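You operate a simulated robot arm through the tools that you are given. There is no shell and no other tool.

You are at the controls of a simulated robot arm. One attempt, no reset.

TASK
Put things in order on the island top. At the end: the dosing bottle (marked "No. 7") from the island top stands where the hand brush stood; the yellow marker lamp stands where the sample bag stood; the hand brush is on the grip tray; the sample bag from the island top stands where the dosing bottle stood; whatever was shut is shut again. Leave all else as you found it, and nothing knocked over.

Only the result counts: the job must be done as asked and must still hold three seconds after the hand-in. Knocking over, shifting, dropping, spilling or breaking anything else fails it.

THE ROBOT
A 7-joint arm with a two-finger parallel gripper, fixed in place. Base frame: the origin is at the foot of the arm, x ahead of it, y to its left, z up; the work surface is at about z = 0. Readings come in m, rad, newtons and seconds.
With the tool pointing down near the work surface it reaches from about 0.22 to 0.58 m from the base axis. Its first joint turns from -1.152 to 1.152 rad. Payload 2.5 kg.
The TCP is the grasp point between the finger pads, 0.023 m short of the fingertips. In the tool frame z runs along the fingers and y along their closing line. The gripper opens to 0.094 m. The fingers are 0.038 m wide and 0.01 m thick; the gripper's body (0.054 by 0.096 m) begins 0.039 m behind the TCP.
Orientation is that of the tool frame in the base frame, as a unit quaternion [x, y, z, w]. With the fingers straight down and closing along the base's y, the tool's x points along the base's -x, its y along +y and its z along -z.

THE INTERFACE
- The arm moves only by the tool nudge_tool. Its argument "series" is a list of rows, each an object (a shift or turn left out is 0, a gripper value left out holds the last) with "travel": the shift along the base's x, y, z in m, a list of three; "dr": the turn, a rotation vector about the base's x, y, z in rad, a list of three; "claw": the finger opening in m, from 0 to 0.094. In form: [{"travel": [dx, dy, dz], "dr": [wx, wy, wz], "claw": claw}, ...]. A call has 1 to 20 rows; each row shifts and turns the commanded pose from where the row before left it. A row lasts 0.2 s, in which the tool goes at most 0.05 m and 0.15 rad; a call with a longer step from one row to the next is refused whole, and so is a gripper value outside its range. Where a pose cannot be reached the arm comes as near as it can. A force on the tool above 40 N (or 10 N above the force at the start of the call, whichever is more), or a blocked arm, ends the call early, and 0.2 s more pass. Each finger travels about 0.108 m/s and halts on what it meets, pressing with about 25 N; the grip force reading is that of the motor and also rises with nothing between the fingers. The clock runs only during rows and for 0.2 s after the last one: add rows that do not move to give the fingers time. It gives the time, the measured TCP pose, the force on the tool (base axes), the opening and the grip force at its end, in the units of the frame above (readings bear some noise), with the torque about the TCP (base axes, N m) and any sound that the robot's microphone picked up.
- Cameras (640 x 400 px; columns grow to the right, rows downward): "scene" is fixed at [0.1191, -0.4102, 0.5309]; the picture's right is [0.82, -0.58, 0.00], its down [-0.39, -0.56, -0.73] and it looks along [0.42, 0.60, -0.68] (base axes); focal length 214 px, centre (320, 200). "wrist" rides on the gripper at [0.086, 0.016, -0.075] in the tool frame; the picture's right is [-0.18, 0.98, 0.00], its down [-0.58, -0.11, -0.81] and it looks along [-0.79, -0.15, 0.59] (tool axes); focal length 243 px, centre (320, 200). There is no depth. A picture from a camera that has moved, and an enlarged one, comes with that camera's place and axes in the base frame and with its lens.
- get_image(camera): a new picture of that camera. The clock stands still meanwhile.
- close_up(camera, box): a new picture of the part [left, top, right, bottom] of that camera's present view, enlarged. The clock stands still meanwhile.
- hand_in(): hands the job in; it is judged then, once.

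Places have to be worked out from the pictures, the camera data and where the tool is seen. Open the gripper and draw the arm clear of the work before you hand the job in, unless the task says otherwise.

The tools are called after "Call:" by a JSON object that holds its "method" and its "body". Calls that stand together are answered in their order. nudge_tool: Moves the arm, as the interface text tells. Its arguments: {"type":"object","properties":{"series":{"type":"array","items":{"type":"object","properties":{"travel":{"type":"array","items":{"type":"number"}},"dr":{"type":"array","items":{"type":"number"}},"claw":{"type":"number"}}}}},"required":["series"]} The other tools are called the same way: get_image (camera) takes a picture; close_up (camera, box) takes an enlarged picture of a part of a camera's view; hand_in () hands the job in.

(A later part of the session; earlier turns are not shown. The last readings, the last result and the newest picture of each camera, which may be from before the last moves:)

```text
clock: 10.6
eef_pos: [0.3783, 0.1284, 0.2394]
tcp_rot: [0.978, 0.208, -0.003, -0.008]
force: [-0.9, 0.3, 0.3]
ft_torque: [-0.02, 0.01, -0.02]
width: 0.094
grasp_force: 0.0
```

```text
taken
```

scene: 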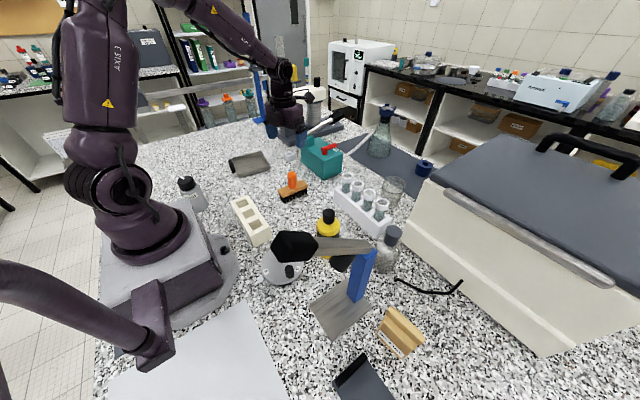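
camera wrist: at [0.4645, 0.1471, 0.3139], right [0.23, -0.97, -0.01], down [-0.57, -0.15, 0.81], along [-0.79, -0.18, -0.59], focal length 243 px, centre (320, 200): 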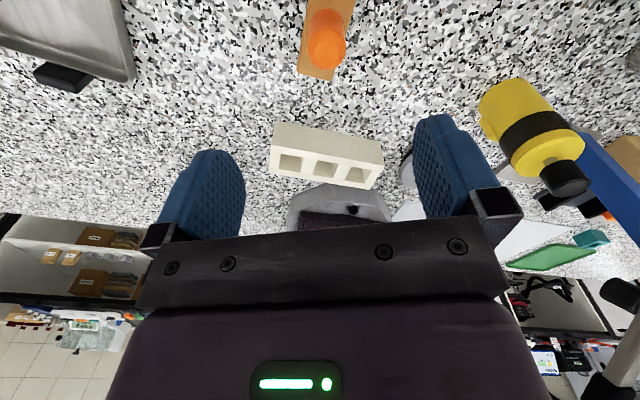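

The gripper is above the brush. I zoom to refine the handle position and also look at the lamp's profile.

Call:
{"method": "close_up", "body": {"camera": "wrist", "box": [280, 0, 370, 90]}}

Call:
{"method": "close_up", "body": {"camera": "wrist", "box": [460, 60, 600, 210]}}

Call:
{"method": "close_up", "body": {"camera": "wrist", "box": [0, 0, 150, 100]}}

```text
4.44 times, centred on (325, 45) of wrist
camera zoom: at [0.4645, 0.1471, 0.3139], right [0.23, -0.97, -0.01], down [-0.57, -0.15, 0.81], along [-0.79, -0.18, -0.59], focal length 1078 px, centre (298, 889)
```

zoom: 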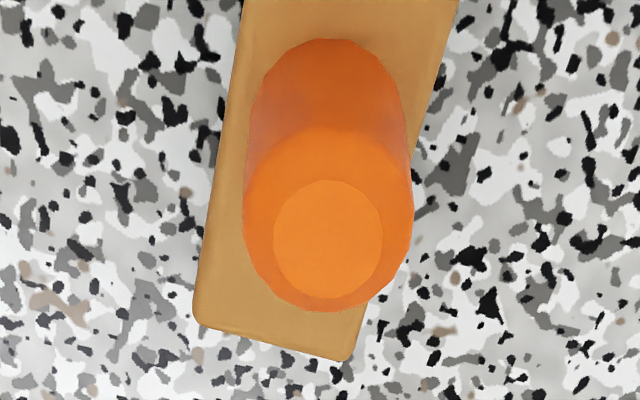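

```text
2.67 times, centred on (530, 135) of wrist
camera zoom: at [0.4645, 0.1471, 0.3139], right [0.23, -0.97, -0.01], down [-0.57, -0.15, 0.81], along [-0.79, -0.18, -0.59], focal length 647 px, centre (-240, 373)
```

zoom: 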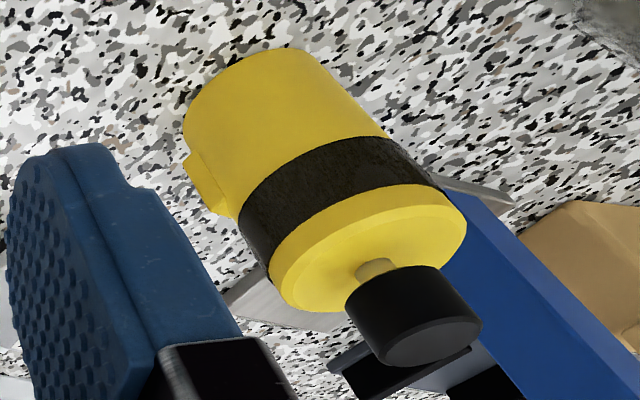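

```text
4.00 times, centred on (75, 50) of wrist
camera zoom: at [0.4645, 0.1471, 0.3139], right [0.23, -0.97, -0.01], down [-0.57, -0.15, 0.81], along [-0.79, -0.18, -0.59], focal length 970 px, centre (1300, 800)
```

zoom: 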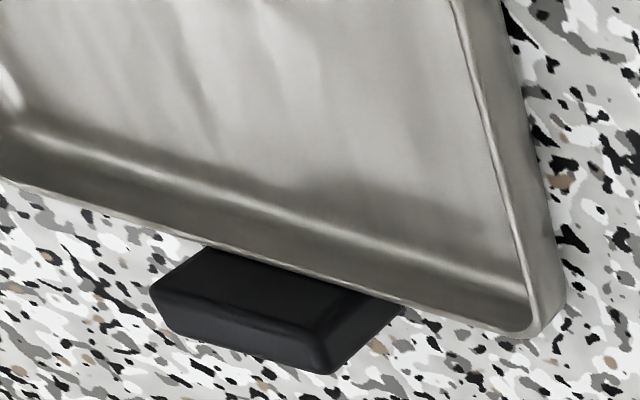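

Lamp is a straight yellow cylinder with its knob pulled out on a stem (must not be pushed). Handle of brush is at ≈(0.377, 0.125), radius ≈0.016; I descend to z≈0.08 and close on the handle.

Call:
{"method": "nudge_tool", "body": {"series": [{"travel": [-0.001, -0.002, -0.04]}, {"travel": [0, 0, -0.04]}, {"travel": [0, 0, -0.04]}, {"travel": [0, 0, -0.039]}, {"travel": [0, 0, 0]}]}}

Call:
{"method": "get_image", "body": {"camera": "scene"}}

Call:
{"method": "get_image", "body": {"camera": "wrist"}}

```text
clock: 11.8
eef_pos: [0.3777, 0.1259, 0.0809]
tcp_rot: [0.978, 0.209, -0.001, -0.007]
force: [-0.3, -0.8, 0.0]
ft_torque: [0.0, 0.0, -0.01]
width: 0.094
grasp_force: 0.0
```

```text
taken
```

scene: 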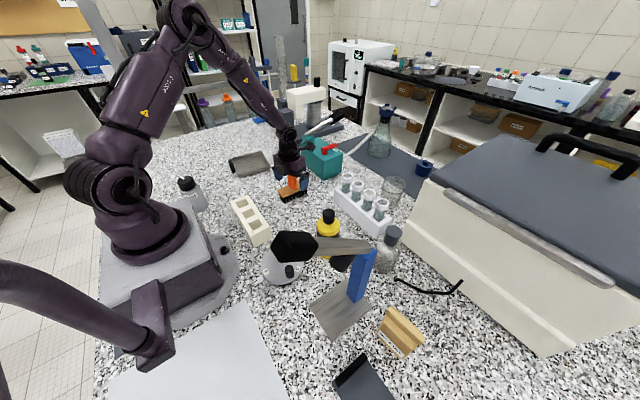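

```text
taken
camera wrist: at [0.4633, 0.1449, 0.1555], right [0.23, -0.97, -0.02], down [-0.57, -0.15, 0.81], along [-0.79, -0.18, -0.59], focal length 243 px, centre (320, 200)
```

wrist: 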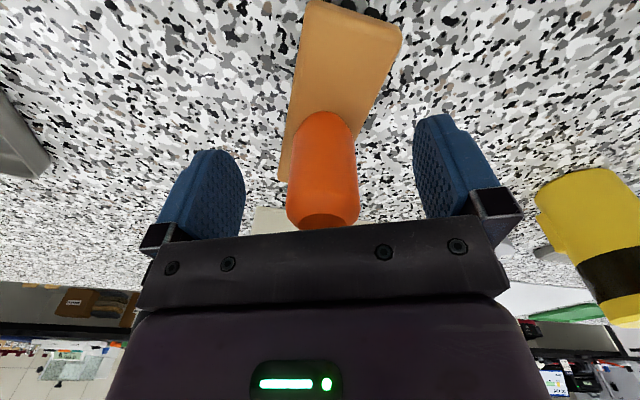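

The handle sits between the fingers. I close on it.

Call:
{"method": "nudge_tool", "body": {"series": [{"claw": 0.02}, {"claw": 0.02}, {"claw": 0.02}, {"claw": 0.02}]}}

Call:
{"method": "close_up", "body": {"camera": "scene", "box": [240, 120, 360, 220]}}

```text
clock: 12.8
eef_pos: [0.3781, 0.1258, 0.0798]
tcp_rot: [0.978, 0.208, -0.002, -0.008]
force: [0.6, -0.3, 0.5]
ft_torque: [-0.09, -0.18, -0.05]
width: 0.0312
grasp_force: 25.4
```

```text
4.00 times, centred on (300, 170) of scene
camera zoom: at [0.1191, -0.4102, 0.5309], right [0.82, -0.58, 0.0], down [-0.39, -0.56, -0.73], along [0.42, 0.6, -0.68], focal length 858 px, centre (400, 320)
```

zoom: 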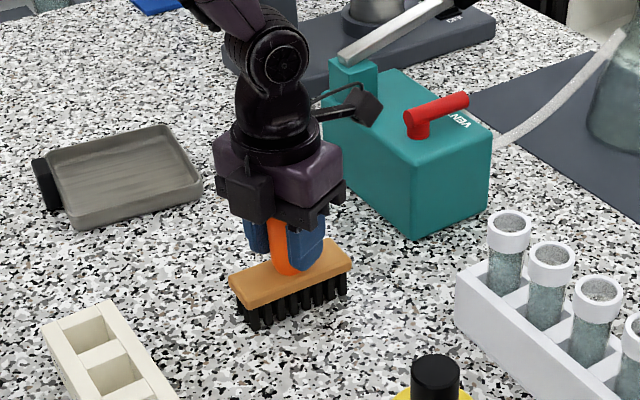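

Gripped (width 0.031). I lift and carry the brush over the tray (centre ≈(0.324, 0.412)), then check alignment before lowering.

Call:
{"method": "nudge_tool", "body": {"series": [{"travel": [0, 0, 0.03]}, {"travel": [0, 0, 0.04]}, {"travel": [-0.005, 0.03, 0.02]}, {"travel": [-0.008, 0.04, 0]}, {"travel": [-0.008, 0.04, 0], "dr": [0, 0, -0.02]}, {"travel": [-0.008, 0.04, 0], "dr": [0, 0, -0.02]}, {"travel": [-0.008, 0.04, 0], "dr": [0, 0, -0.02]}, {"travel": [-0.008, 0.04, 0], "dr": [0, 0, -0.02]}, {"travel": [-0.008, 0.04, 0]}, {"travel": [-0.001, 0.016, 0]}, {"travel": [0, 0, 0]}]}}

Call:
{"method": "get_image", "body": {"camera": "wrist"}}

Call:
{"method": "close_up", "body": {"camera": "scene", "box": [200, 90, 320, 190]}}

```text
clock: 15.2
eef_pos: [0.3942, 0.3176, 0.1317]
tcp_rot: [0.985, 0.17, -0.002, -0.009]
force: [0.4, -0.3, 1.3]
ft_torque: [0.03, 0.0, -0.02]
width: 0.02
grasp_force: 0.0
out of reach, approached as far as the arm can: row 7, 8, 9, 10
```

```text
taken
camera wrist: at [0.4811, 0.3295, 0.2074], right [0.16, -0.99, -0.02], down [-0.58, -0.11, 0.81], along [-0.8, -0.12, -0.59], focal length 243 px, centre (320, 200)
```

wrist: 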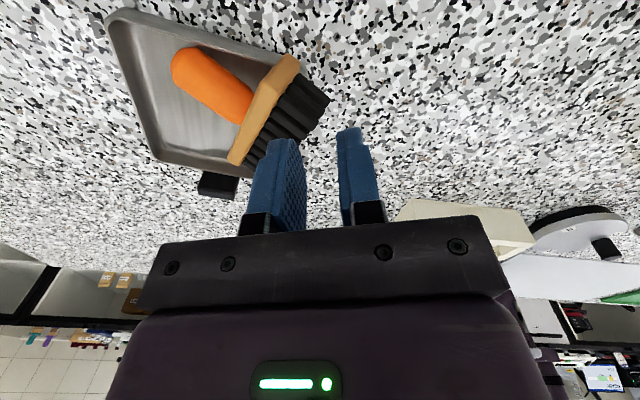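

```text
4.00 times, centred on (260, 140) of scene
camera zoom: at [0.1191, -0.4102, 0.5309], right [0.82, -0.58, 0.0], down [-0.39, -0.56, -0.73], along [0.42, 0.6, -0.68], focal length 858 px, centre (560, 440)
```

zoom: 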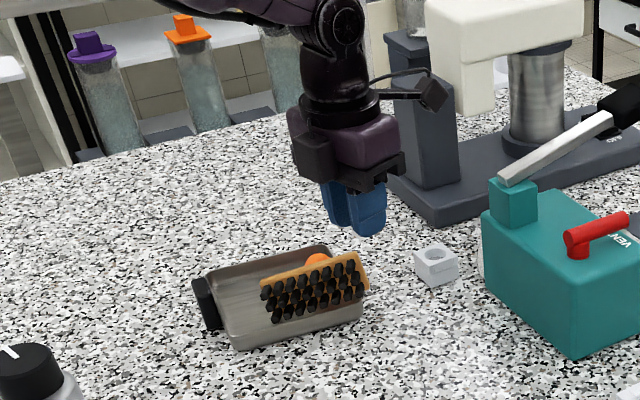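

The brush slipped out: the yaw put the wrist at its limit (rows 7–10 out of reach) and the brush now lies on its side on the tray. The tray itself has not moved. I raise the arm clear and turn the wrist to a comfortable yaw, then inspect.

Call:
{"method": "nudge_tool", "body": {"series": [{"travel": [0, 0, 0.04]}, {"travel": [0, -0.02, 0.04], "dr": [0, 0, 0.05]}, {"travel": [0, -0.02, 0.04], "dr": [0, 0, 0.14]}, {"travel": [0, 0, 0.02], "dr": [0, 0, 0.14]}, {"travel": [0, 0, 0], "dr": [0, 0, 0.14]}, {"travel": [0, 0, 0], "dr": [0, 0, 0.14]}, {"travel": [0, 0, 0], "dr": [0, 0, 0.14]}, {"travel": [0, 0, 0], "dr": [0, 0, 0.14]}, {"travel": [0, 0, 0], "dr": [0, 0, 0.14]}, {"travel": [0, 0, 0], "dr": [0, 0, 0.14]}, {"travel": [0, 0, 0], "dr": [0, 0, 0.14]}, {"travel": [0, 0, 0], "dr": [0, 0, 0.14]}, {"travel": [0, 0, 0], "dr": [0, 0, 0.14]}, {"travel": [0, 0, 0], "dr": [0, 0, 0.14], "claw": 0.094}]}}

Call:
{"method": "get_image", "body": {"camera": "wrist"}}

Call:
{"method": "get_image", "body": {"camera": "scene"}}

```text
clock: 18.2
eef_pos: [0.4012, 0.2705, 0.271]
tcp_rot: [0.51, 0.86, -0.006, -0.004]
force: [0.6, -0.1, -0.8]
ft_torque: [0.02, 0.01, 0.02]
width: 0.0938
grasp_force: 0.0
out of reach, approached as far as the arm can: row 1
```

```text
taken
camera wrist: at [0.3737, 0.3538, 0.3457], right [0.95, 0.31, -0.01], down [0.19, -0.56, 0.81], along [0.24, -0.77, -0.59], focal length 243 px, centre (320, 200)
```

wrist: 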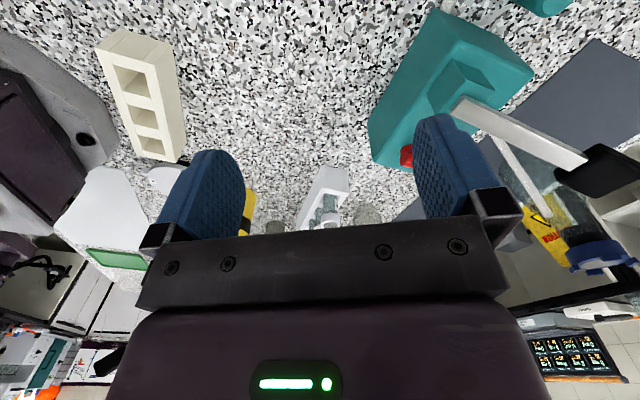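

```text
taken
```

scene: 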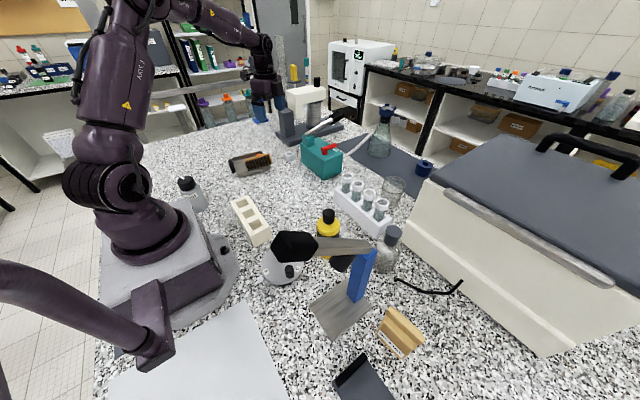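

Now I rotate further (to yaw ≈ 0) and move so the camera looks over the tray.

Call:
{"method": "nudge_tool", "body": {"series": [{"travel": [-0.02, 0.01, 0.005], "dr": [0, 0, 0.14]}, {"travel": [-0.02, 0.01, 0.005], "dr": [0, 0, 0.14]}, {"travel": [-0.02, 0.01, 0.005], "dr": [0, 0, 0.14]}, {"travel": [-0.02, 0.01, 0.005], "dr": [0, 0, 0.14]}, {"travel": [-0.02, 0.015, 0], "dr": [0, 0, 0.14]}, {"travel": [-0.02, 0.015, 0], "dr": [0, 0, 0.14]}, {"travel": [-0.01, 0.015, 0], "dr": [0, 0, 0.14]}, {"travel": [0, 0.01, 0], "dr": [0, 0, 0.09]}]}}

Call:
{"method": "get_image", "body": {"camera": "wrist"}}

Call:
{"method": "close_up", "body": {"camera": "scene", "box": [210, 130, 290, 190]}}

```text
clock: 20.0
eef_pos: [0.2704, 0.3658, 0.2904]
tcp_rot: [0.0, 1.0, -0.007, 0.001]
force: [-0.9, 1.1, -0.4]
ft_torque: [0.02, 0.01, -0.02]
width: 0.0937
grasp_force: 0.0
```

```text
taken
camera wrist: at [0.1836, 0.382, 0.3654], right [0.18, 0.98, -0.01], down [0.58, -0.1, 0.81], along [0.79, -0.16, -0.59], focal length 243 px, centre (320, 200)
```

wrist: 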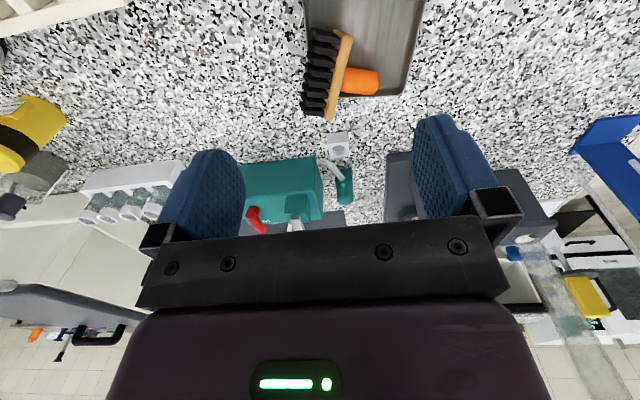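

```text
6.67 times, centred on (250, 160) of scene
camera zoom: at [0.1191, -0.4102, 0.5309], right [0.82, -0.58, 0.0], down [-0.39, -0.56, -0.73], along [0.42, 0.6, -0.68], focal length 1430 px, centre (787, 467)
```

zoom: 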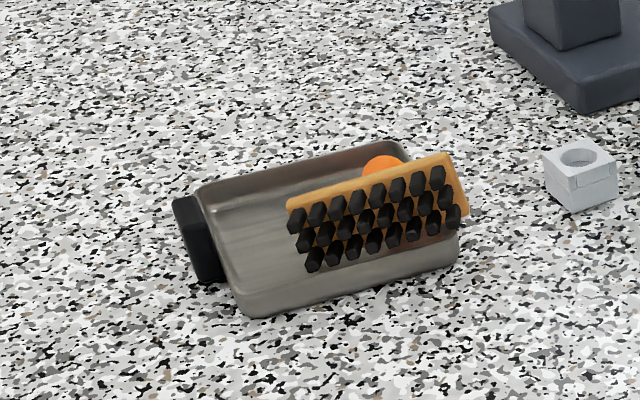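

Call:
{"method": "close_up", "body": {"camera": "wrist", "box": [280, 0, 440, 130]}}

```text
3.08 times, centred on (360, 65) of wrist
camera zoom: at [0.1836, 0.382, 0.3654], right [0.18, 0.98, -0.01], down [0.58, -0.1, 0.81], along [0.79, -0.16, -0.59], focal length 746 px, centre (197, 615)
```

zoom: 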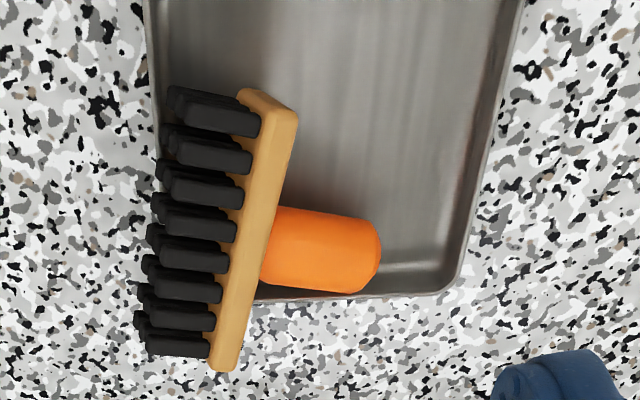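

The brush lies on its side: handle pointing about +y, wood's long axis ≈ −18° azimuth, overlapping the tray's +x rim. I will regrip the handle across (closing along the brush's long axis) and turn it upright; first I turn to yaw ≈ −1.88 above it and look from the other side to get heights.

Call:
{"method": "nudge_tool", "body": {"series": [{"travel": [0.008, 0.006, 0], "dr": [0, 0, -0.145]}, {"travel": [0.008, 0.006, 0], "dr": [0, 0, -0.145]}, {"travel": [0.008, 0.006, 0], "dr": [0, 0, -0.145]}, {"travel": [0.008, 0.006, 0], "dr": [0, 0, -0.145]}, {"travel": [0.008, 0.006, 0], "dr": [0, 0, -0.145]}, {"travel": [0.008, 0.006, 0], "dr": [0, 0, -0.145]}, {"travel": [0.008, 0.006, 0], "dr": [0, 0, -0.145]}, {"travel": [0.008, 0.006, 0], "dr": [0, 0, -0.145]}, {"travel": [0.008, 0.006, 0], "dr": [0, 0, -0.145]}, {"travel": [0.008, 0.006, 0], "dr": [0, 0, -0.145]}, {"travel": [0.008, 0.0, 0], "dr": [0, 0, -0.145]}, {"travel": [0.0, 0.0, -0.03], "dr": [0, 0, -0.145]}, {"travel": [0.0, 0.0, -0.04], "dr": [0, 0, -0.145]}]}}

Call:
{"method": "get_image", "body": {"camera": "wrist"}}

Call:
{"method": "get_image", "body": {"camera": "scene"}}

```text
clock: 22.8
eef_pos: [0.3577, 0.4258, 0.2196]
tcp_rot: [0.811, 0.585, -0.004, -0.006]
force: [0.0, -0.7, -0.7]
ft_torque: [-0.03, -0.02, 0.01]
width: 0.0938
grasp_force: 0.1
```

```text
taken
camera wrist: at [0.402, 0.5007, 0.2959], right [0.88, -0.48, -0.02], down [-0.27, -0.52, 0.81], along [-0.4, -0.7, -0.59], focal length 243 px, centre (320, 200)
```

wrist: 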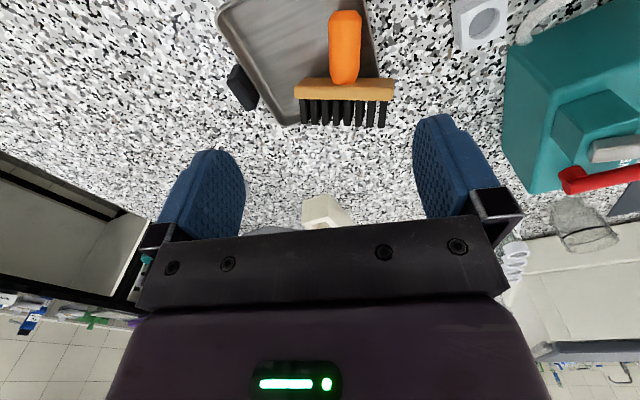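

```text
taken
```

scene: 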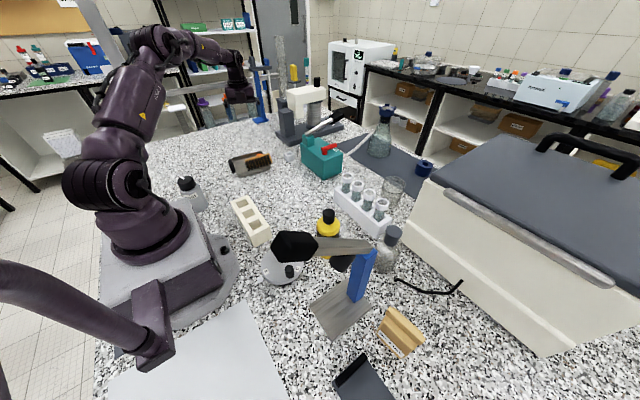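

Call:
{"method": "close_up", "body": {"camera": "wrist", "box": [210, 0, 420, 140]}}

Call:
{"method": "close_up", "body": {"camera": "wrist", "box": [290, 0, 400, 70]}}

```text
2.86 times, centred on (315, 70) of wrist
camera zoom: at [0.402, 0.5007, 0.2959], right [0.88, -0.48, -0.02], down [-0.27, -0.52, 0.81], along [-0.4, -0.7, -0.59], focal length 693 px, centre (334, 571)
```

zoom: 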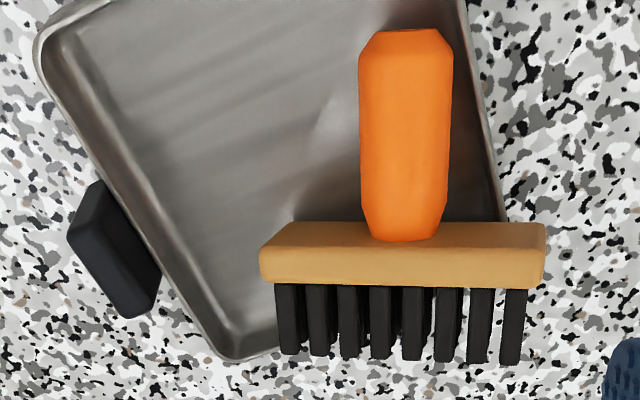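

```text
5.71 times, centred on (345, 35) of wrist
camera zoom: at [0.402, 0.5007, 0.2959], right [0.88, -0.48, -0.02], down [-0.27, -0.52, 0.81], along [-0.4, -0.7, -0.59], focal length 1386 px, centre (177, 1143)
```

zoom: 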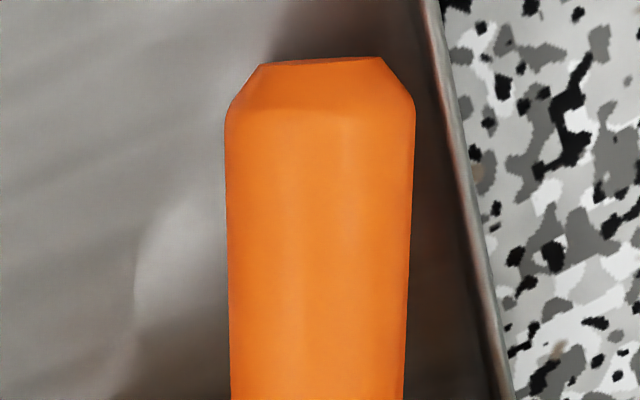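

The handle axis runs from ≈(0.355, 0.373, 0.038) to (0.377, 0.422, 0.026), azimuth ≈66°. I align the closing line across it (yaw −1.99) and descend to an intermediate height to verify.

Call:
{"method": "nudge_tool", "body": {"series": [{"travel": [0.003, -0.017, 0], "dr": [0, 0, -0.1]}, {"travel": [0.003, -0.0165, -0.03]}, {"travel": [0, 0, -0.04]}, {"travel": [0, 0, -0.03]}, {"travel": [0, 0, 0]}]}}

Call:
{"method": "get_image", "body": {"camera": "wrist"}}

Call:
{"method": "close_up", "body": {"camera": "scene", "box": [200, 90, 320, 190]}}

```text
clock: 24.0
eef_pos: [0.3657, 0.3916, 0.1216]
tcp_rot: [0.838, 0.546, -0.005, -0.006]
force: [1.1, -1.1, 0.4]
ft_torque: [0.01, -0.01, -0.01]
width: 0.0938
grasp_force: 0.1
```

```text
taken
camera wrist: at [0.4158, 0.463, 0.1958], right [0.82, -0.57, -0.02], down [-0.32, -0.49, 0.81], along [-0.47, -0.66, -0.59], focal length 243 px, centre (320, 200)
```

wrist: 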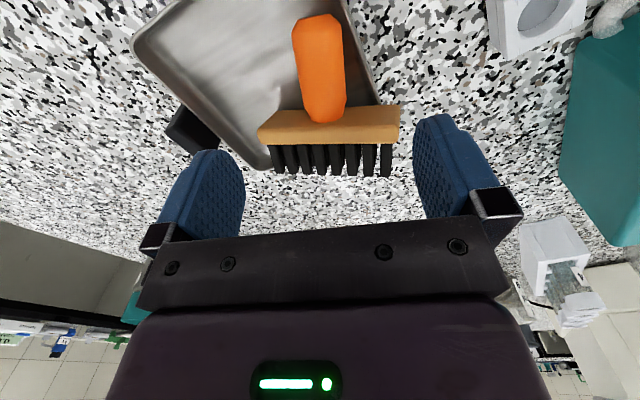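

```text
4.00 times, centred on (260, 140) of scene
camera zoom: at [0.1191, -0.4102, 0.5309], right [0.82, -0.58, 0.0], down [-0.39, -0.56, -0.73], along [0.42, 0.6, -0.68], focal length 858 px, centre (560, 440)
```

zoom: 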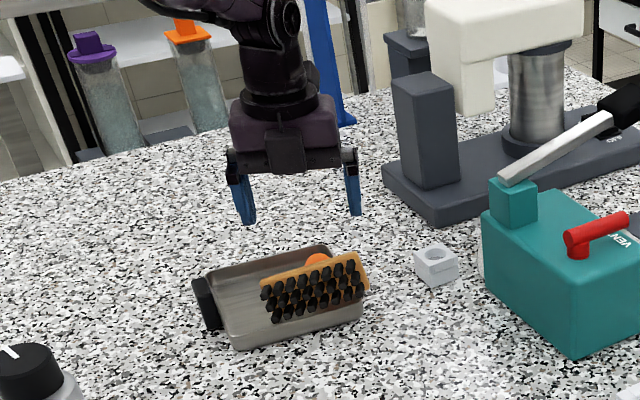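

Alignment is good (TCP (0.3657, 0.3916) over the handle). I descend to z≈0.05 so the fingertips stay just above the tray rim, then check.

Call:
{"method": "nudge_tool", "body": {"series": [{"travel": [-0.0005, 0, -0.03]}, {"travel": [0, 0, -0.03]}, {"travel": [0, 0, -0.0105]}, {"travel": [0, 0, 0]}]}}

Call:
{"method": "get_image", "body": {"camera": "wrist"}}

Call:
{"method": "close_up", "body": {"camera": "scene", "box": [210, 120, 300, 190]}}

```text
clock: 25.0
eef_pos: [0.3631, 0.3922, 0.0502]
tcp_rot: [0.838, 0.545, -0.005, -0.006]
force: [-0.8, -0.1, -0.4]
ft_torque: [0.01, -0.01, 0.01]
width: 0.0941
grasp_force: 0.2
```

```text
taken
camera wrist: at [0.4148, 0.4632, 0.1248], right [0.82, -0.57, -0.01], down [-0.32, -0.49, 0.81], along [-0.47, -0.66, -0.59], focal length 243 px, centre (320, 200)
```

wrist: 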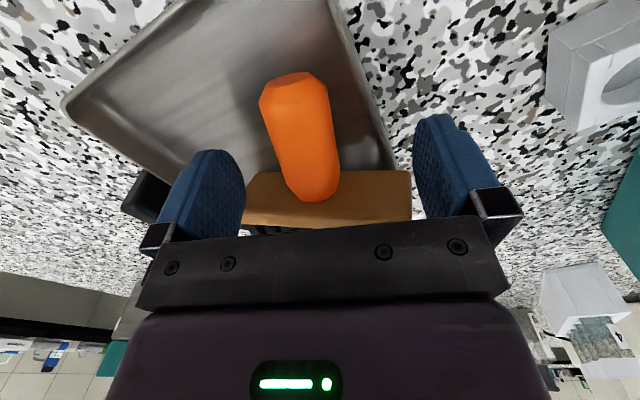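

```text
5.71 times, centred on (255, 155) of scene
camera zoom: at [0.1191, -0.4102, 0.5309], right [0.82, -0.58, 0.0], down [-0.39, -0.56, -0.73], along [0.42, 0.6, -0.68], focal length 1226 px, centre (691, 457)
```

zoom: 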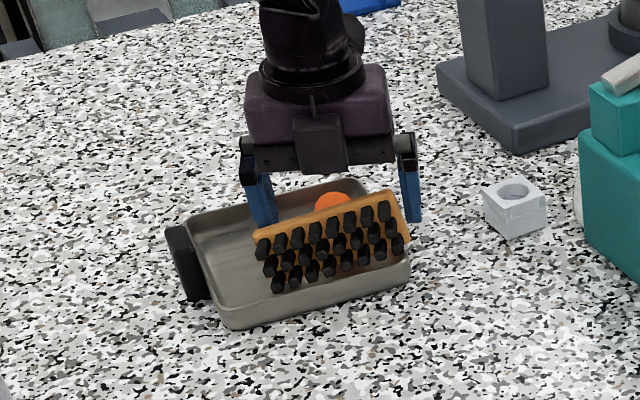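

The handle axis is ≈6.5 mm off-centre toward the left finger; I shift accordingly and close.

Call:
{"method": "nudge_tool", "body": {"series": [{"travel": [-0.005, 0.0025, 0]}, {"claw": 0.05}, {"claw": 0.05}, {"claw": 0.02}, {"claw": 0.02}, {"claw": 0.02}]}}

Call:
{"method": "get_image", "body": {"camera": "wrist"}}

Call:
{"method": "close_up", "body": {"camera": "scene", "box": [210, 120, 300, 190]}}

```text
clock: 26.4
eef_pos: [0.3599, 0.3951, 0.0518]
tcp_rot: [0.838, 0.546, -0.003, -0.007]
force: [-0.5, 0.8, 8.9]
ft_torque: [-0.08, 0.01, -0.07]
width: 0.0311
grasp_force: 24.9
```

```text
taken
camera wrist: at [0.4102, 0.4662, 0.1268], right [0.82, -0.57, -0.01], down [-0.32, -0.49, 0.81], along [-0.46, -0.66, -0.59], focal length 243 px, centre (320, 200)
```

wrist: 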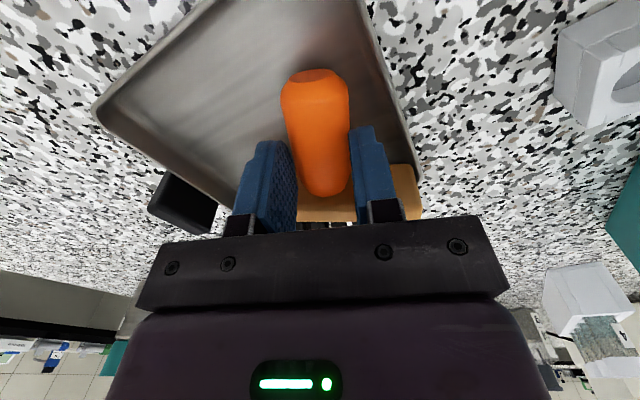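

```text
5.71 times, centred on (255, 155) of scene
camera zoom: at [0.1191, -0.4103, 0.5309], right [0.82, -0.58, 0.0], down [-0.39, -0.56, -0.73], along [0.42, 0.6, -0.68], focal length 1226 px, centre (691, 457)
```

zoom: 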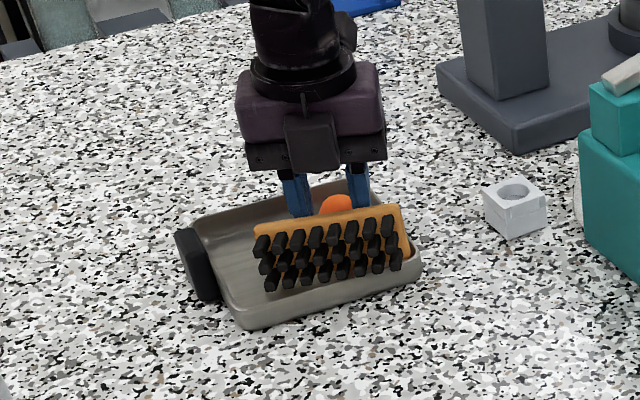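

Gripped (0.031 wide), but the scene view suggests the tray slid ≈9 mm with the brush; I'll correct that later. First I lift gently and check.

Call:
{"method": "nudge_tool", "body": {"series": [{"travel": [0, 0, 0.01]}, {"travel": [0, 0, 0.02]}, {"travel": [0, 0, 0.02]}, {"travel": [0, 0, 0]}]}}

Call:
{"method": "get_image", "body": {"camera": "wrist"}}

Call:
{"method": "close_up", "body": {"camera": "scene", "box": [210, 120, 300, 190]}}

```text
clock: 27.4
eef_pos: [0.3592, 0.3936, 0.1]
tcp_rot: [0.838, 0.545, -0.005, -0.006]
force: [0.0, 0.5, -2.1]
ft_torque: [0.02, -0.05, 0.02]
width: 0.0313
grasp_force: 25.1
```

```text
taken
camera wrist: at [0.4098, 0.4656, 0.1751], right [0.82, -0.57, -0.01], down [-0.32, -0.49, 0.81], along [-0.47, -0.66, -0.59], focal length 243 px, centre (320, 200)
```

wrist: 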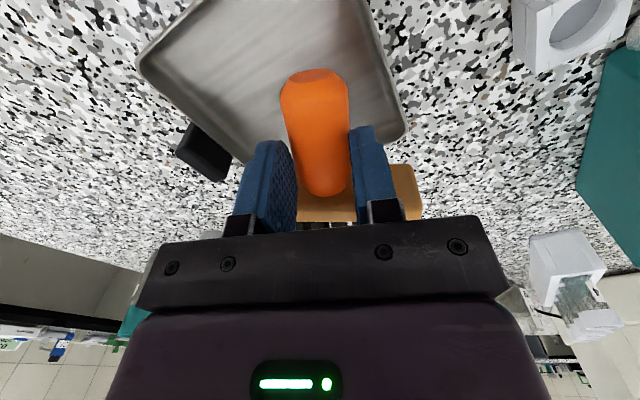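

```text
5.71 times, centred on (255, 155) of scene
camera zoom: at [0.1191, -0.4102, 0.5309], right [0.82, -0.58, 0.0], down [-0.39, -0.56, -0.73], along [0.42, 0.6, -0.68], focal length 1226 px, centre (691, 457)
```

zoom: 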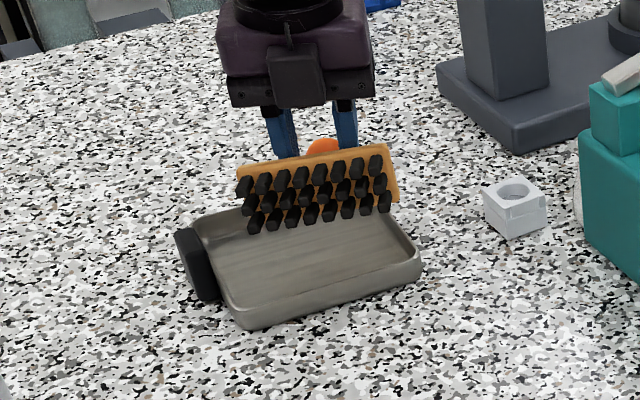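

The brush is held and the tray stays on the table. I zoom in to measure how the brush is tilted in the grip before turning it upright.

Call:
{"method": "close_up", "body": {"camera": "scene", "box": [240, 135, 275, 160]}}

Call:
{"method": "close_up", "body": {"camera": "wrist", "box": [220, 50, 440, 240]}}

```text
16.00 times, centred on (258, 148) of scene
camera zoom: at [0.1191, -0.4102, 0.5309], right [0.82, -0.58, 0.0], down [-0.39, -0.56, -0.73], along [0.42, 0.6, -0.68], focal length 3432 px, centre (1320, 1040)
```

zoom: 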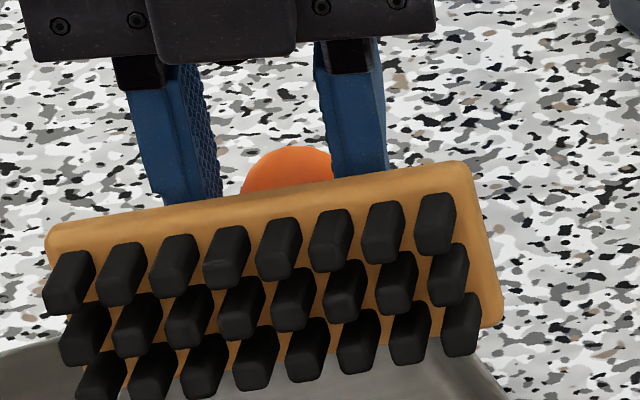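

```text
2.11 times, centred on (330, 145) of wrist
camera zoom: at [0.4098, 0.4656, 0.1751], right [0.82, -0.57, -0.01], down [-0.32, -0.49, 0.81], along [-0.47, -0.66, -0.59], focal length 511 px, centre (299, 316)
```

zoom: 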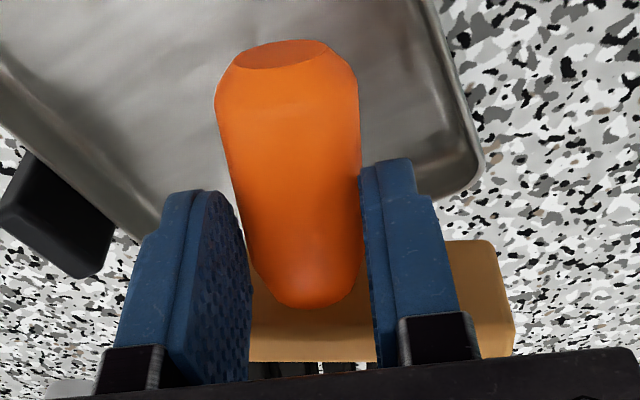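

The handle is tilted ≈12° in the grip, so standing it up directly would need more than 90°. Safer: lay it on its side on the free bench near its original spot, regrip with a tilted tool and stand it up there. I carry it to ≈(0.365, 0.14), turning with the arm's azimuth.

Call:
{"method": "nudge_tool", "body": {"series": [{"travel": [0, 0, 0.03]}, {"travel": [0, -0.01, 0.03]}, {"travel": [0, -0.03, 0.02], "dr": [0, 0, -0.06]}, {"travel": [0.001, -0.035, 0], "dr": [0, 0, -0.06]}, {"travel": [0.001, -0.035, 0], "dr": [0, 0, -0.06]}, {"travel": [0.001, -0.035, 0], "dr": [0, 0, -0.07]}, {"travel": [0.001, -0.035, 0], "dr": [0, 0, -0.07]}, {"travel": [0.001, -0.035, 0], "dr": [0, 0, -0.07]}, {"travel": [0.001, -0.025, 0], "dr": [0, 0, -0.07]}, {"travel": [0, -0.013, 0]}, {"travel": [0, 0, 0]}]}}

Call:
{"method": "get_image", "body": {"camera": "wrist"}}

Call:
{"method": "get_image", "body": {"camera": "scene"}}

```text
clock: 29.8
eef_pos: [0.3655, 0.1393, 0.1804]
tcp_rot: [0.941, 0.34, -0.004, -0.007]
force: [0.1, 0.4, -1.7]
ft_torque: [0.05, -0.04, -0.02]
width: 0.0311
grasp_force: 25.3
```

```text
taken
camera wrist: at [0.4421, 0.1819, 0.2557], right [0.49, -0.87, -0.02], down [-0.51, -0.3, 0.81], along [-0.71, -0.39, -0.59], focal length 243 px, centre (320, 200)
```

wrist: 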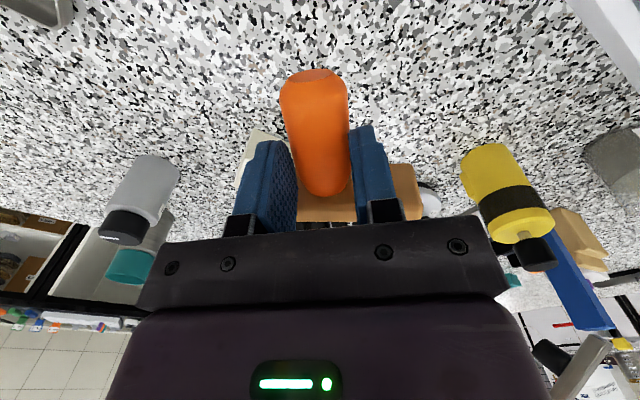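

```text
taken
```

scene: 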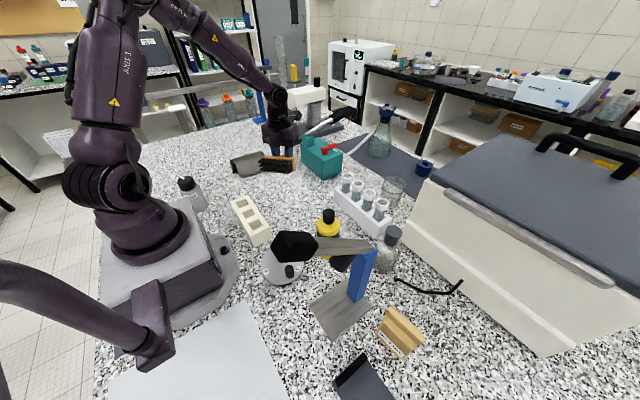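

Holding well. I tilt by 12° so the handle becomes level, lower it near the bench and check.

Call:
{"method": "nudge_tool", "body": {"series": [{"travel": [0, 0, -0.03], "dr": [0.064, -0.077, 0]}, {"travel": [0, 0, -0.03], "dr": [0.064, -0.077, 0]}, {"travel": [0, 0, -0.03]}, {"travel": [0, 0, -0.03]}, {"travel": [0, 0, -0.012]}, {"travel": [0, 0, 0]}]}}

Call:
{"method": "close_up", "body": {"camera": "scene", "box": [240, 130, 340, 210]}}

Call:
{"method": "get_image", "body": {"camera": "wrist"}}

```text
clock: 31.2
eef_pos: [0.3652, 0.1403, 0.0487]
tcp_rot: [0.936, 0.338, 0.092, -0.041]
force: [2.3, -0.4, 3.8]
ft_torque: [0.12, 0.14, -0.03]
width: 0.0309
grasp_force: 24.6
```

```text
5.00 times, centred on (290, 170) of scene
camera zoom: at [0.1191, -0.4102, 0.5309], right [0.82, -0.58, 0.0], down [-0.39, -0.56, -0.73], along [0.42, 0.6, -0.68], focal length 1072 px, centre (470, 350)
```

zoom: 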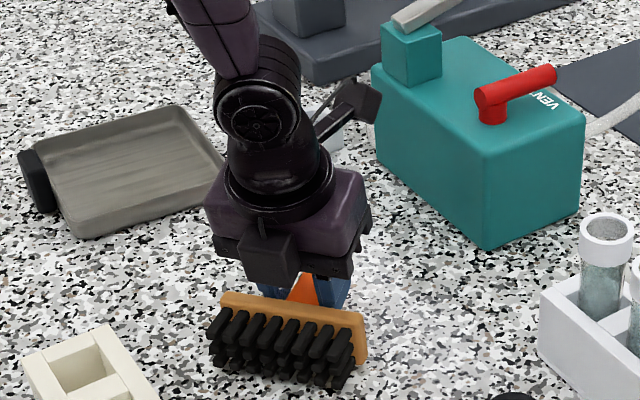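

```text
taken
camera wrist: at [0.4296, 0.1713, 0.1392], right [0.49, -0.87, -0.05], down [-0.62, -0.39, 0.68], along [-0.61, -0.3, -0.74], focal length 243 px, centre (320, 200)
```

wrist: 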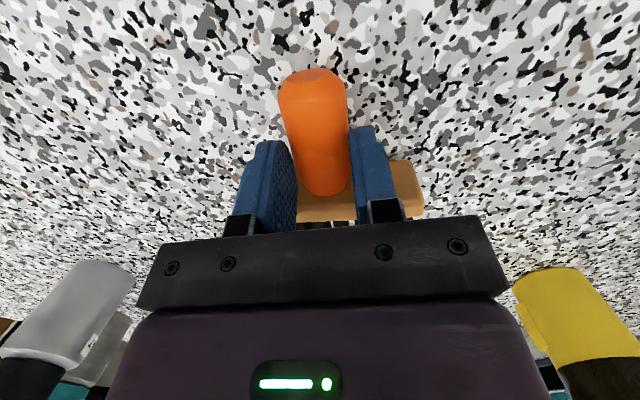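

Upward force (≈5 N) shows the bristles already touch, so the handle was only ≈6° tilted in the grip. I undo half the tilt, lower gently to contact and release.

Call:
{"method": "nudge_tool", "body": {"series": [{"travel": [0, 0, 0], "dr": [-0.064, 0.077, 0]}, {"travel": [0, 0, -0.003]}, {"travel": [0, 0, 0]}]}}

Call:
{"method": "close_up", "body": {"camera": "scene", "box": [240, 130, 340, 210]}}

```text
clock: 32.0
eef_pos: [0.3654, 0.1404, 0.0439]
tcp_rot: [0.94, 0.339, 0.044, -0.024]
force: [-2.5, -3.5, 7.5]
ft_torque: [0.09, 0.27, 0.12]
width: 0.0312
grasp_force: 25.6
```

```text
5.00 times, centred on (290, 170) of scene
camera zoom: at [0.1191, -0.4102, 0.5309], right [0.82, -0.58, 0.0], down [-0.39, -0.56, -0.73], along [0.42, 0.6, -0.68], focal length 1072 px, centre (470, 350)
```

zoom: 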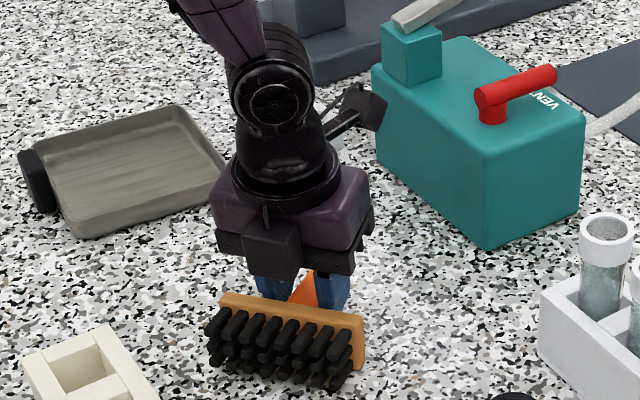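

In contact with the bench (7.5 N). I open to release and rise clear, then look.

Call:
{"method": "nudge_tool", "body": {"series": [{"claw": 0.05}, {"claw": 0.07}, {"claw": 0.094}, {"claw": 0.094}, {"travel": [0, 0, 0.04]}, {"travel": [0, 0, 0.04]}, {"travel": [0, 0, 0.03]}, {"travel": [0, 0, 0]}]}}

Call:
{"method": "get_image", "body": {"camera": "wrist"}}

Call:
{"method": "close_up", "body": {"camera": "scene", "box": [240, 130, 340, 210]}}

```text
clock: 33.8
eef_pos: [0.365, 0.141, 0.1543]
tcp_rot: [0.939, 0.34, 0.044, -0.024]
force: [0.7, 1.5, 1.6]
ft_torque: [-0.01, 0.02, 0.03]
width: 0.0942
grasp_force: 0.1
```

```text
taken
camera wrist: at [0.4367, 0.1776, 0.2387], right [0.49, -0.87, -0.03], down [-0.57, -0.35, 0.75], along [-0.66, -0.35, -0.66], focal length 243 px, centre (320, 200)
```

wrist: 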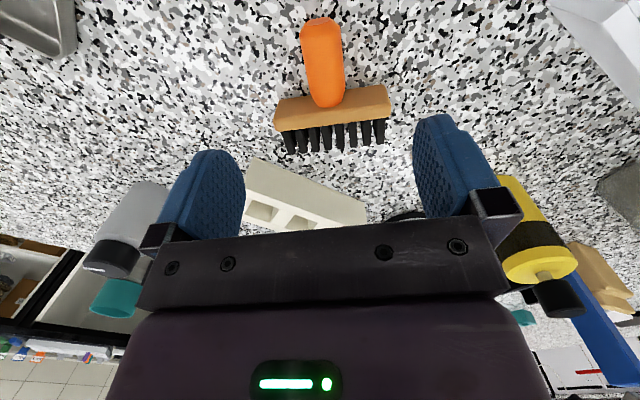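

```text
5.00 times, centred on (290, 170) of scene
camera zoom: at [0.1191, -0.4102, 0.5309], right [0.82, -0.58, 0.0], down [-0.39, -0.56, -0.73], along [0.42, 0.6, -0.68], focal length 1072 px, centre (470, 350)
```

zoom: 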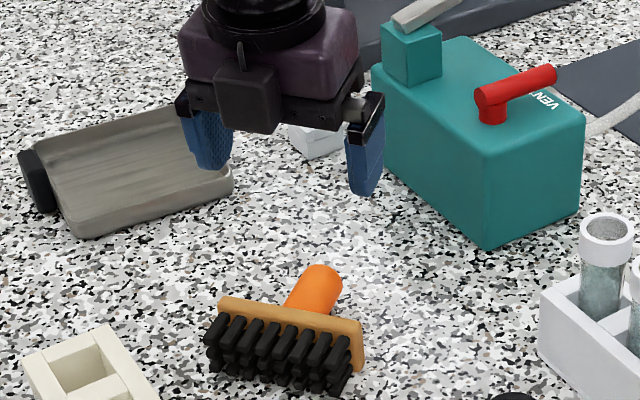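

Call:
{"method": "close_up", "body": {"camera": "wrist", "box": [260, 0, 400, 160]}}

```text
2.50 times, centred on (330, 80) of wrist
camera zoom: at [0.4367, 0.1776, 0.2387], right [0.49, -0.87, -0.03], down [-0.57, -0.35, 0.75], along [-0.66, -0.35, -0.66], focal length 606 px, centre (295, 500)
```

zoom: 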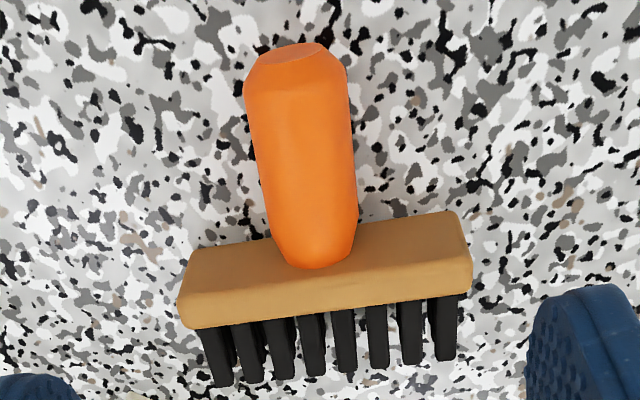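

The brush now lies flat on the bench: handle base ≈(0.340, 0.122), end ≈(0.391, 0.159), azimuth ≈36°. I tilt the tool 25° the other way (so a 90° turn ends at a comfortable 65°) and position over the handle.

Call:
{"method": "nudge_tool", "body": {"series": [{"travel": [0.002, 0.0, 0], "dr": [0, 0, -0.068]}, {"travel": [0, 0, 0], "dr": [-0.0784, 0.1087, 0]}, {"travel": [0, 0, 0], "dr": [-0.0784, 0.1087, 0]}, {"travel": [0, 0, 0], "dr": [-0.0784, 0.1087, 0]}, {"travel": [0, 0, 0], "dr": [-0.0784, 0.1087, 0]}, {"travel": [0, 0, -0.03]}, {"travel": [0, 0, -0.03]}, {"travel": [0, 0, 0]}]}}

Call:
{"method": "get_image", "body": {"camera": "wrist"}}

Call:
{"method": "close_up", "body": {"camera": "scene", "box": [240, 130, 340, 210]}}

```text
clock: 35.6
eef_pos: [0.3664, 0.1399, 0.094]
tcp_rot: [0.929, 0.299, -0.209, 0.06]
force: [0.2, 0.3, 0.6]
ft_torque: [-0.03, 0.01, 0.02]
width: 0.094
grasp_force: 0.0
```

```text
taken
camera wrist: at [0.4657, 0.1903, 0.1255], right [0.44, -0.9, 0.06], down [-0.21, -0.03, 0.98], along [-0.88, -0.44, -0.2], focal length 243 px, centre (320, 200)
```

wrist: 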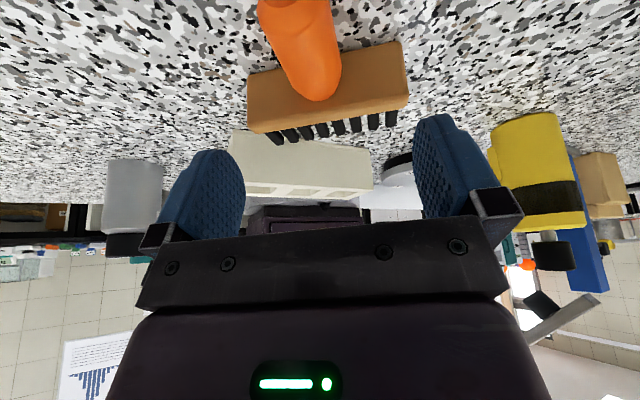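

```text
5.00 times, centred on (290, 170) of scene
camera zoom: at [0.1191, -0.4102, 0.5309], right [0.82, -0.58, 0.0], down [-0.39, -0.56, -0.73], along [0.42, 0.6, -0.68], focal length 1072 px, centre (470, 350)
```

zoom: 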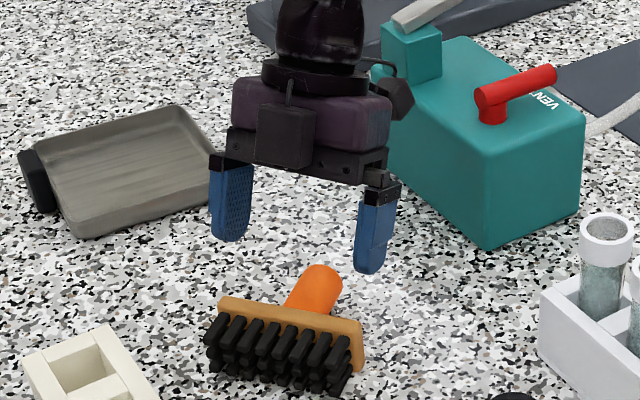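

Aligned within a few mm; I shift 3 mm sideways, descend to z≈0.036 and close on the handle.

Call:
{"method": "nudge_tool", "body": {"series": [{"travel": [-0.002, 0.0028, -0.03]}, {"travel": [0, 0, -0.02]}, {"travel": [0, 0, -0.008]}, {"travel": [0, 0, 0]}, {"claw": 0.05}, {"claw": 0.02}, {"claw": 0.02}, {"claw": 0.02}, {"claw": 0.02}]}}

Call:
{"method": "get_image", "body": {"camera": "wrist"}}

Call:
{"method": "close_up", "body": {"camera": "scene", "box": [240, 130, 340, 210]}}

```text
clock: 36.2
eef_pos: [0.3681, 0.1449, 0.0566]
tcp_rot: [0.93, 0.298, -0.205, 0.062]
force: [-1.1, 2.6, 10.8]
ft_torque: [-0.62, -0.14, -0.08]
width: 0.0927
grasp_force: 0.0
stopped in row 2: the force on the tool passed its limit at 65 N (the readings are from after the stop); the commanded pose is now the measured one
```

```text
taken
camera wrist: at [0.4676, 0.1946, 0.0885], right [0.43, -0.9, 0.07], down [-0.21, -0.03, 0.98], along [-0.88, -0.44, -0.2], focal length 243 px, centre (320, 200)
```

wrist: 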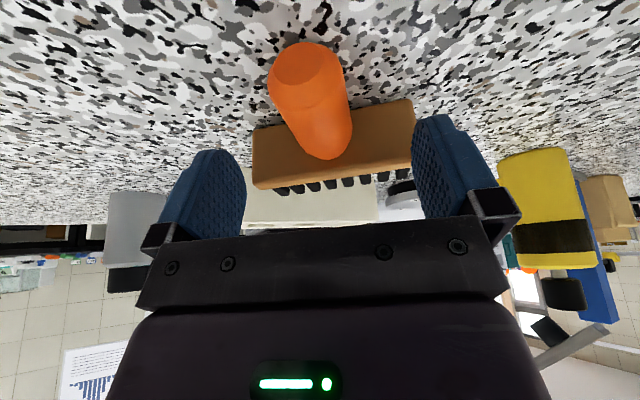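

```text
5.00 times, centred on (290, 170) of scene
camera zoom: at [0.1191, -0.4102, 0.5309], right [0.82, -0.58, 0.0], down [-0.39, -0.56, -0.73], along [0.42, 0.6, -0.68], focal length 1072 px, centre (470, 350)
```

zoom: 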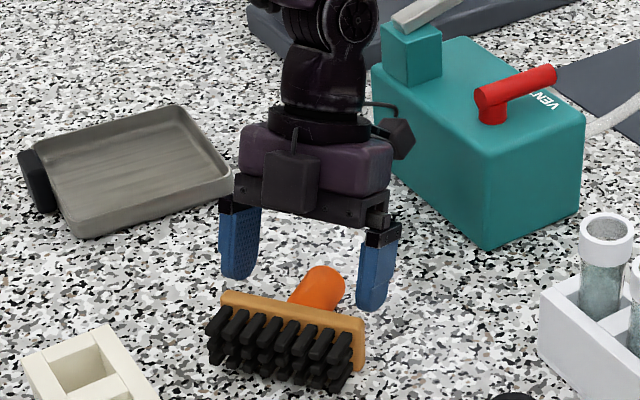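

The right finger edge touched the end of the wood block (contact computed at ≈24 mm behind the TCP). I back up, shift ≈11 mm further out along the handle with a small yaw correction, and retry more gently.

Call:
{"method": "nudge_tool", "body": {"series": [{"travel": [0, 0, 0.02]}, {"travel": [0.0088, 0.0064, 0.005], "dr": [0, 0, 0.04]}, {"claw": 0.075}, {"travel": [0, 0, -0.01]}, {"travel": [0, 0, 0]}]}}

Call:
{"method": "get_image", "body": {"camera": "wrist"}}

Call:
{"method": "close_up", "body": {"camera": "scene", "box": [260, 150, 330, 206]}}

```text
clock: 37.4
eef_pos: [0.3773, 0.1505, 0.0698]
tcp_rot: [0.924, 0.317, -0.205, 0.065]
force: [0.2, 0.4, -0.1]
ft_torque: [0.0, 0.02, 0.01]
width: 0.0751
grasp_force: 0.1
```

```text
taken
camera wrist: at [0.4742, 0.2043, 0.1018], right [0.47, -0.88, 0.07], down [-0.21, -0.04, 0.98], along [-0.86, -0.47, -0.2], focal length 243 px, centre (320, 200)
```

wrist: 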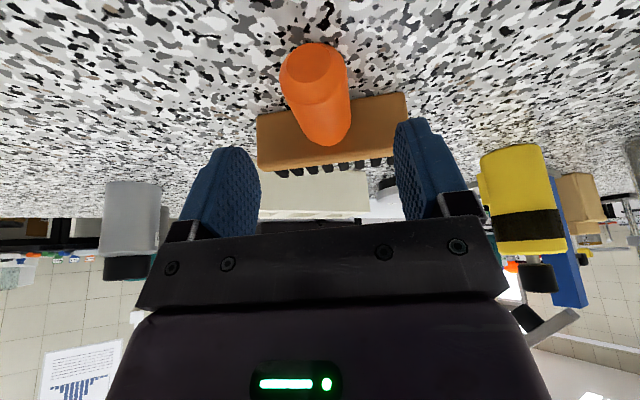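

```text
7.14 times, centred on (295, 178) of scene
camera zoom: at [0.1191, -0.4102, 0.5309], right [0.82, -0.58, 0.0], down [-0.39, -0.56, -0.73], along [0.42, 0.6, -0.68], focal length 1532 px, centre (499, 357)
```

zoom: 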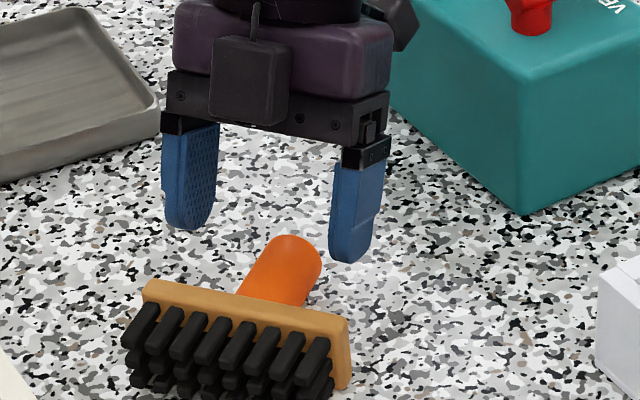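

Centred on the handle now. I lower slowly to z≈0.037 and close.

Call:
{"method": "nudge_tool", "body": {"series": [{"travel": [0, 0, -0.012]}, {"travel": [0, 0, -0.012]}, {"travel": [0, 0, -0.008]}, {"travel": [0, 0, 0]}]}}

Call:
{"method": "close_up", "body": {"camera": "scene", "box": [260, 150, 330, 206]}}

Call:
{"method": "get_image", "body": {"camera": "wrist"}}

```text
clock: 38.4
eef_pos: [0.3778, 0.151, 0.036]
tcp_rot: [0.924, 0.316, -0.205, 0.065]
force: [-0.3, -0.5, -0.3]
ft_torque: [-0.01, -0.02, -0.02]
width: 0.075
grasp_force: 0.1
```

```text
7.14 times, centred on (295, 178) of scene
camera zoom: at [0.1191, -0.4102, 0.5309], right [0.82, -0.58, 0.0], down [-0.39, -0.56, -0.73], along [0.42, 0.6, -0.68], focal length 1532 px, centre (499, 357)
```

zoom: 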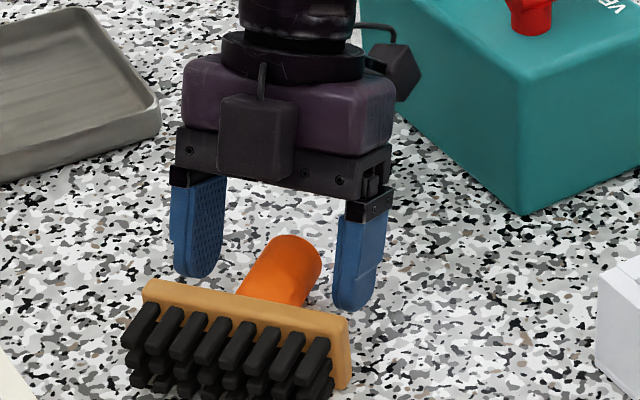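

```text
taken
camera wrist: at [0.474, 0.2046, 0.0699], right [0.47, -0.88, 0.07], down [-0.21, -0.04, 0.98], along [-0.86, -0.47, -0.2], focal length 243 px, centre (320, 200)
```

wrist: 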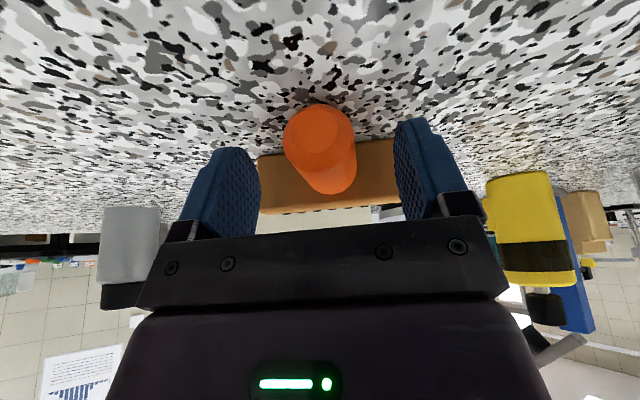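

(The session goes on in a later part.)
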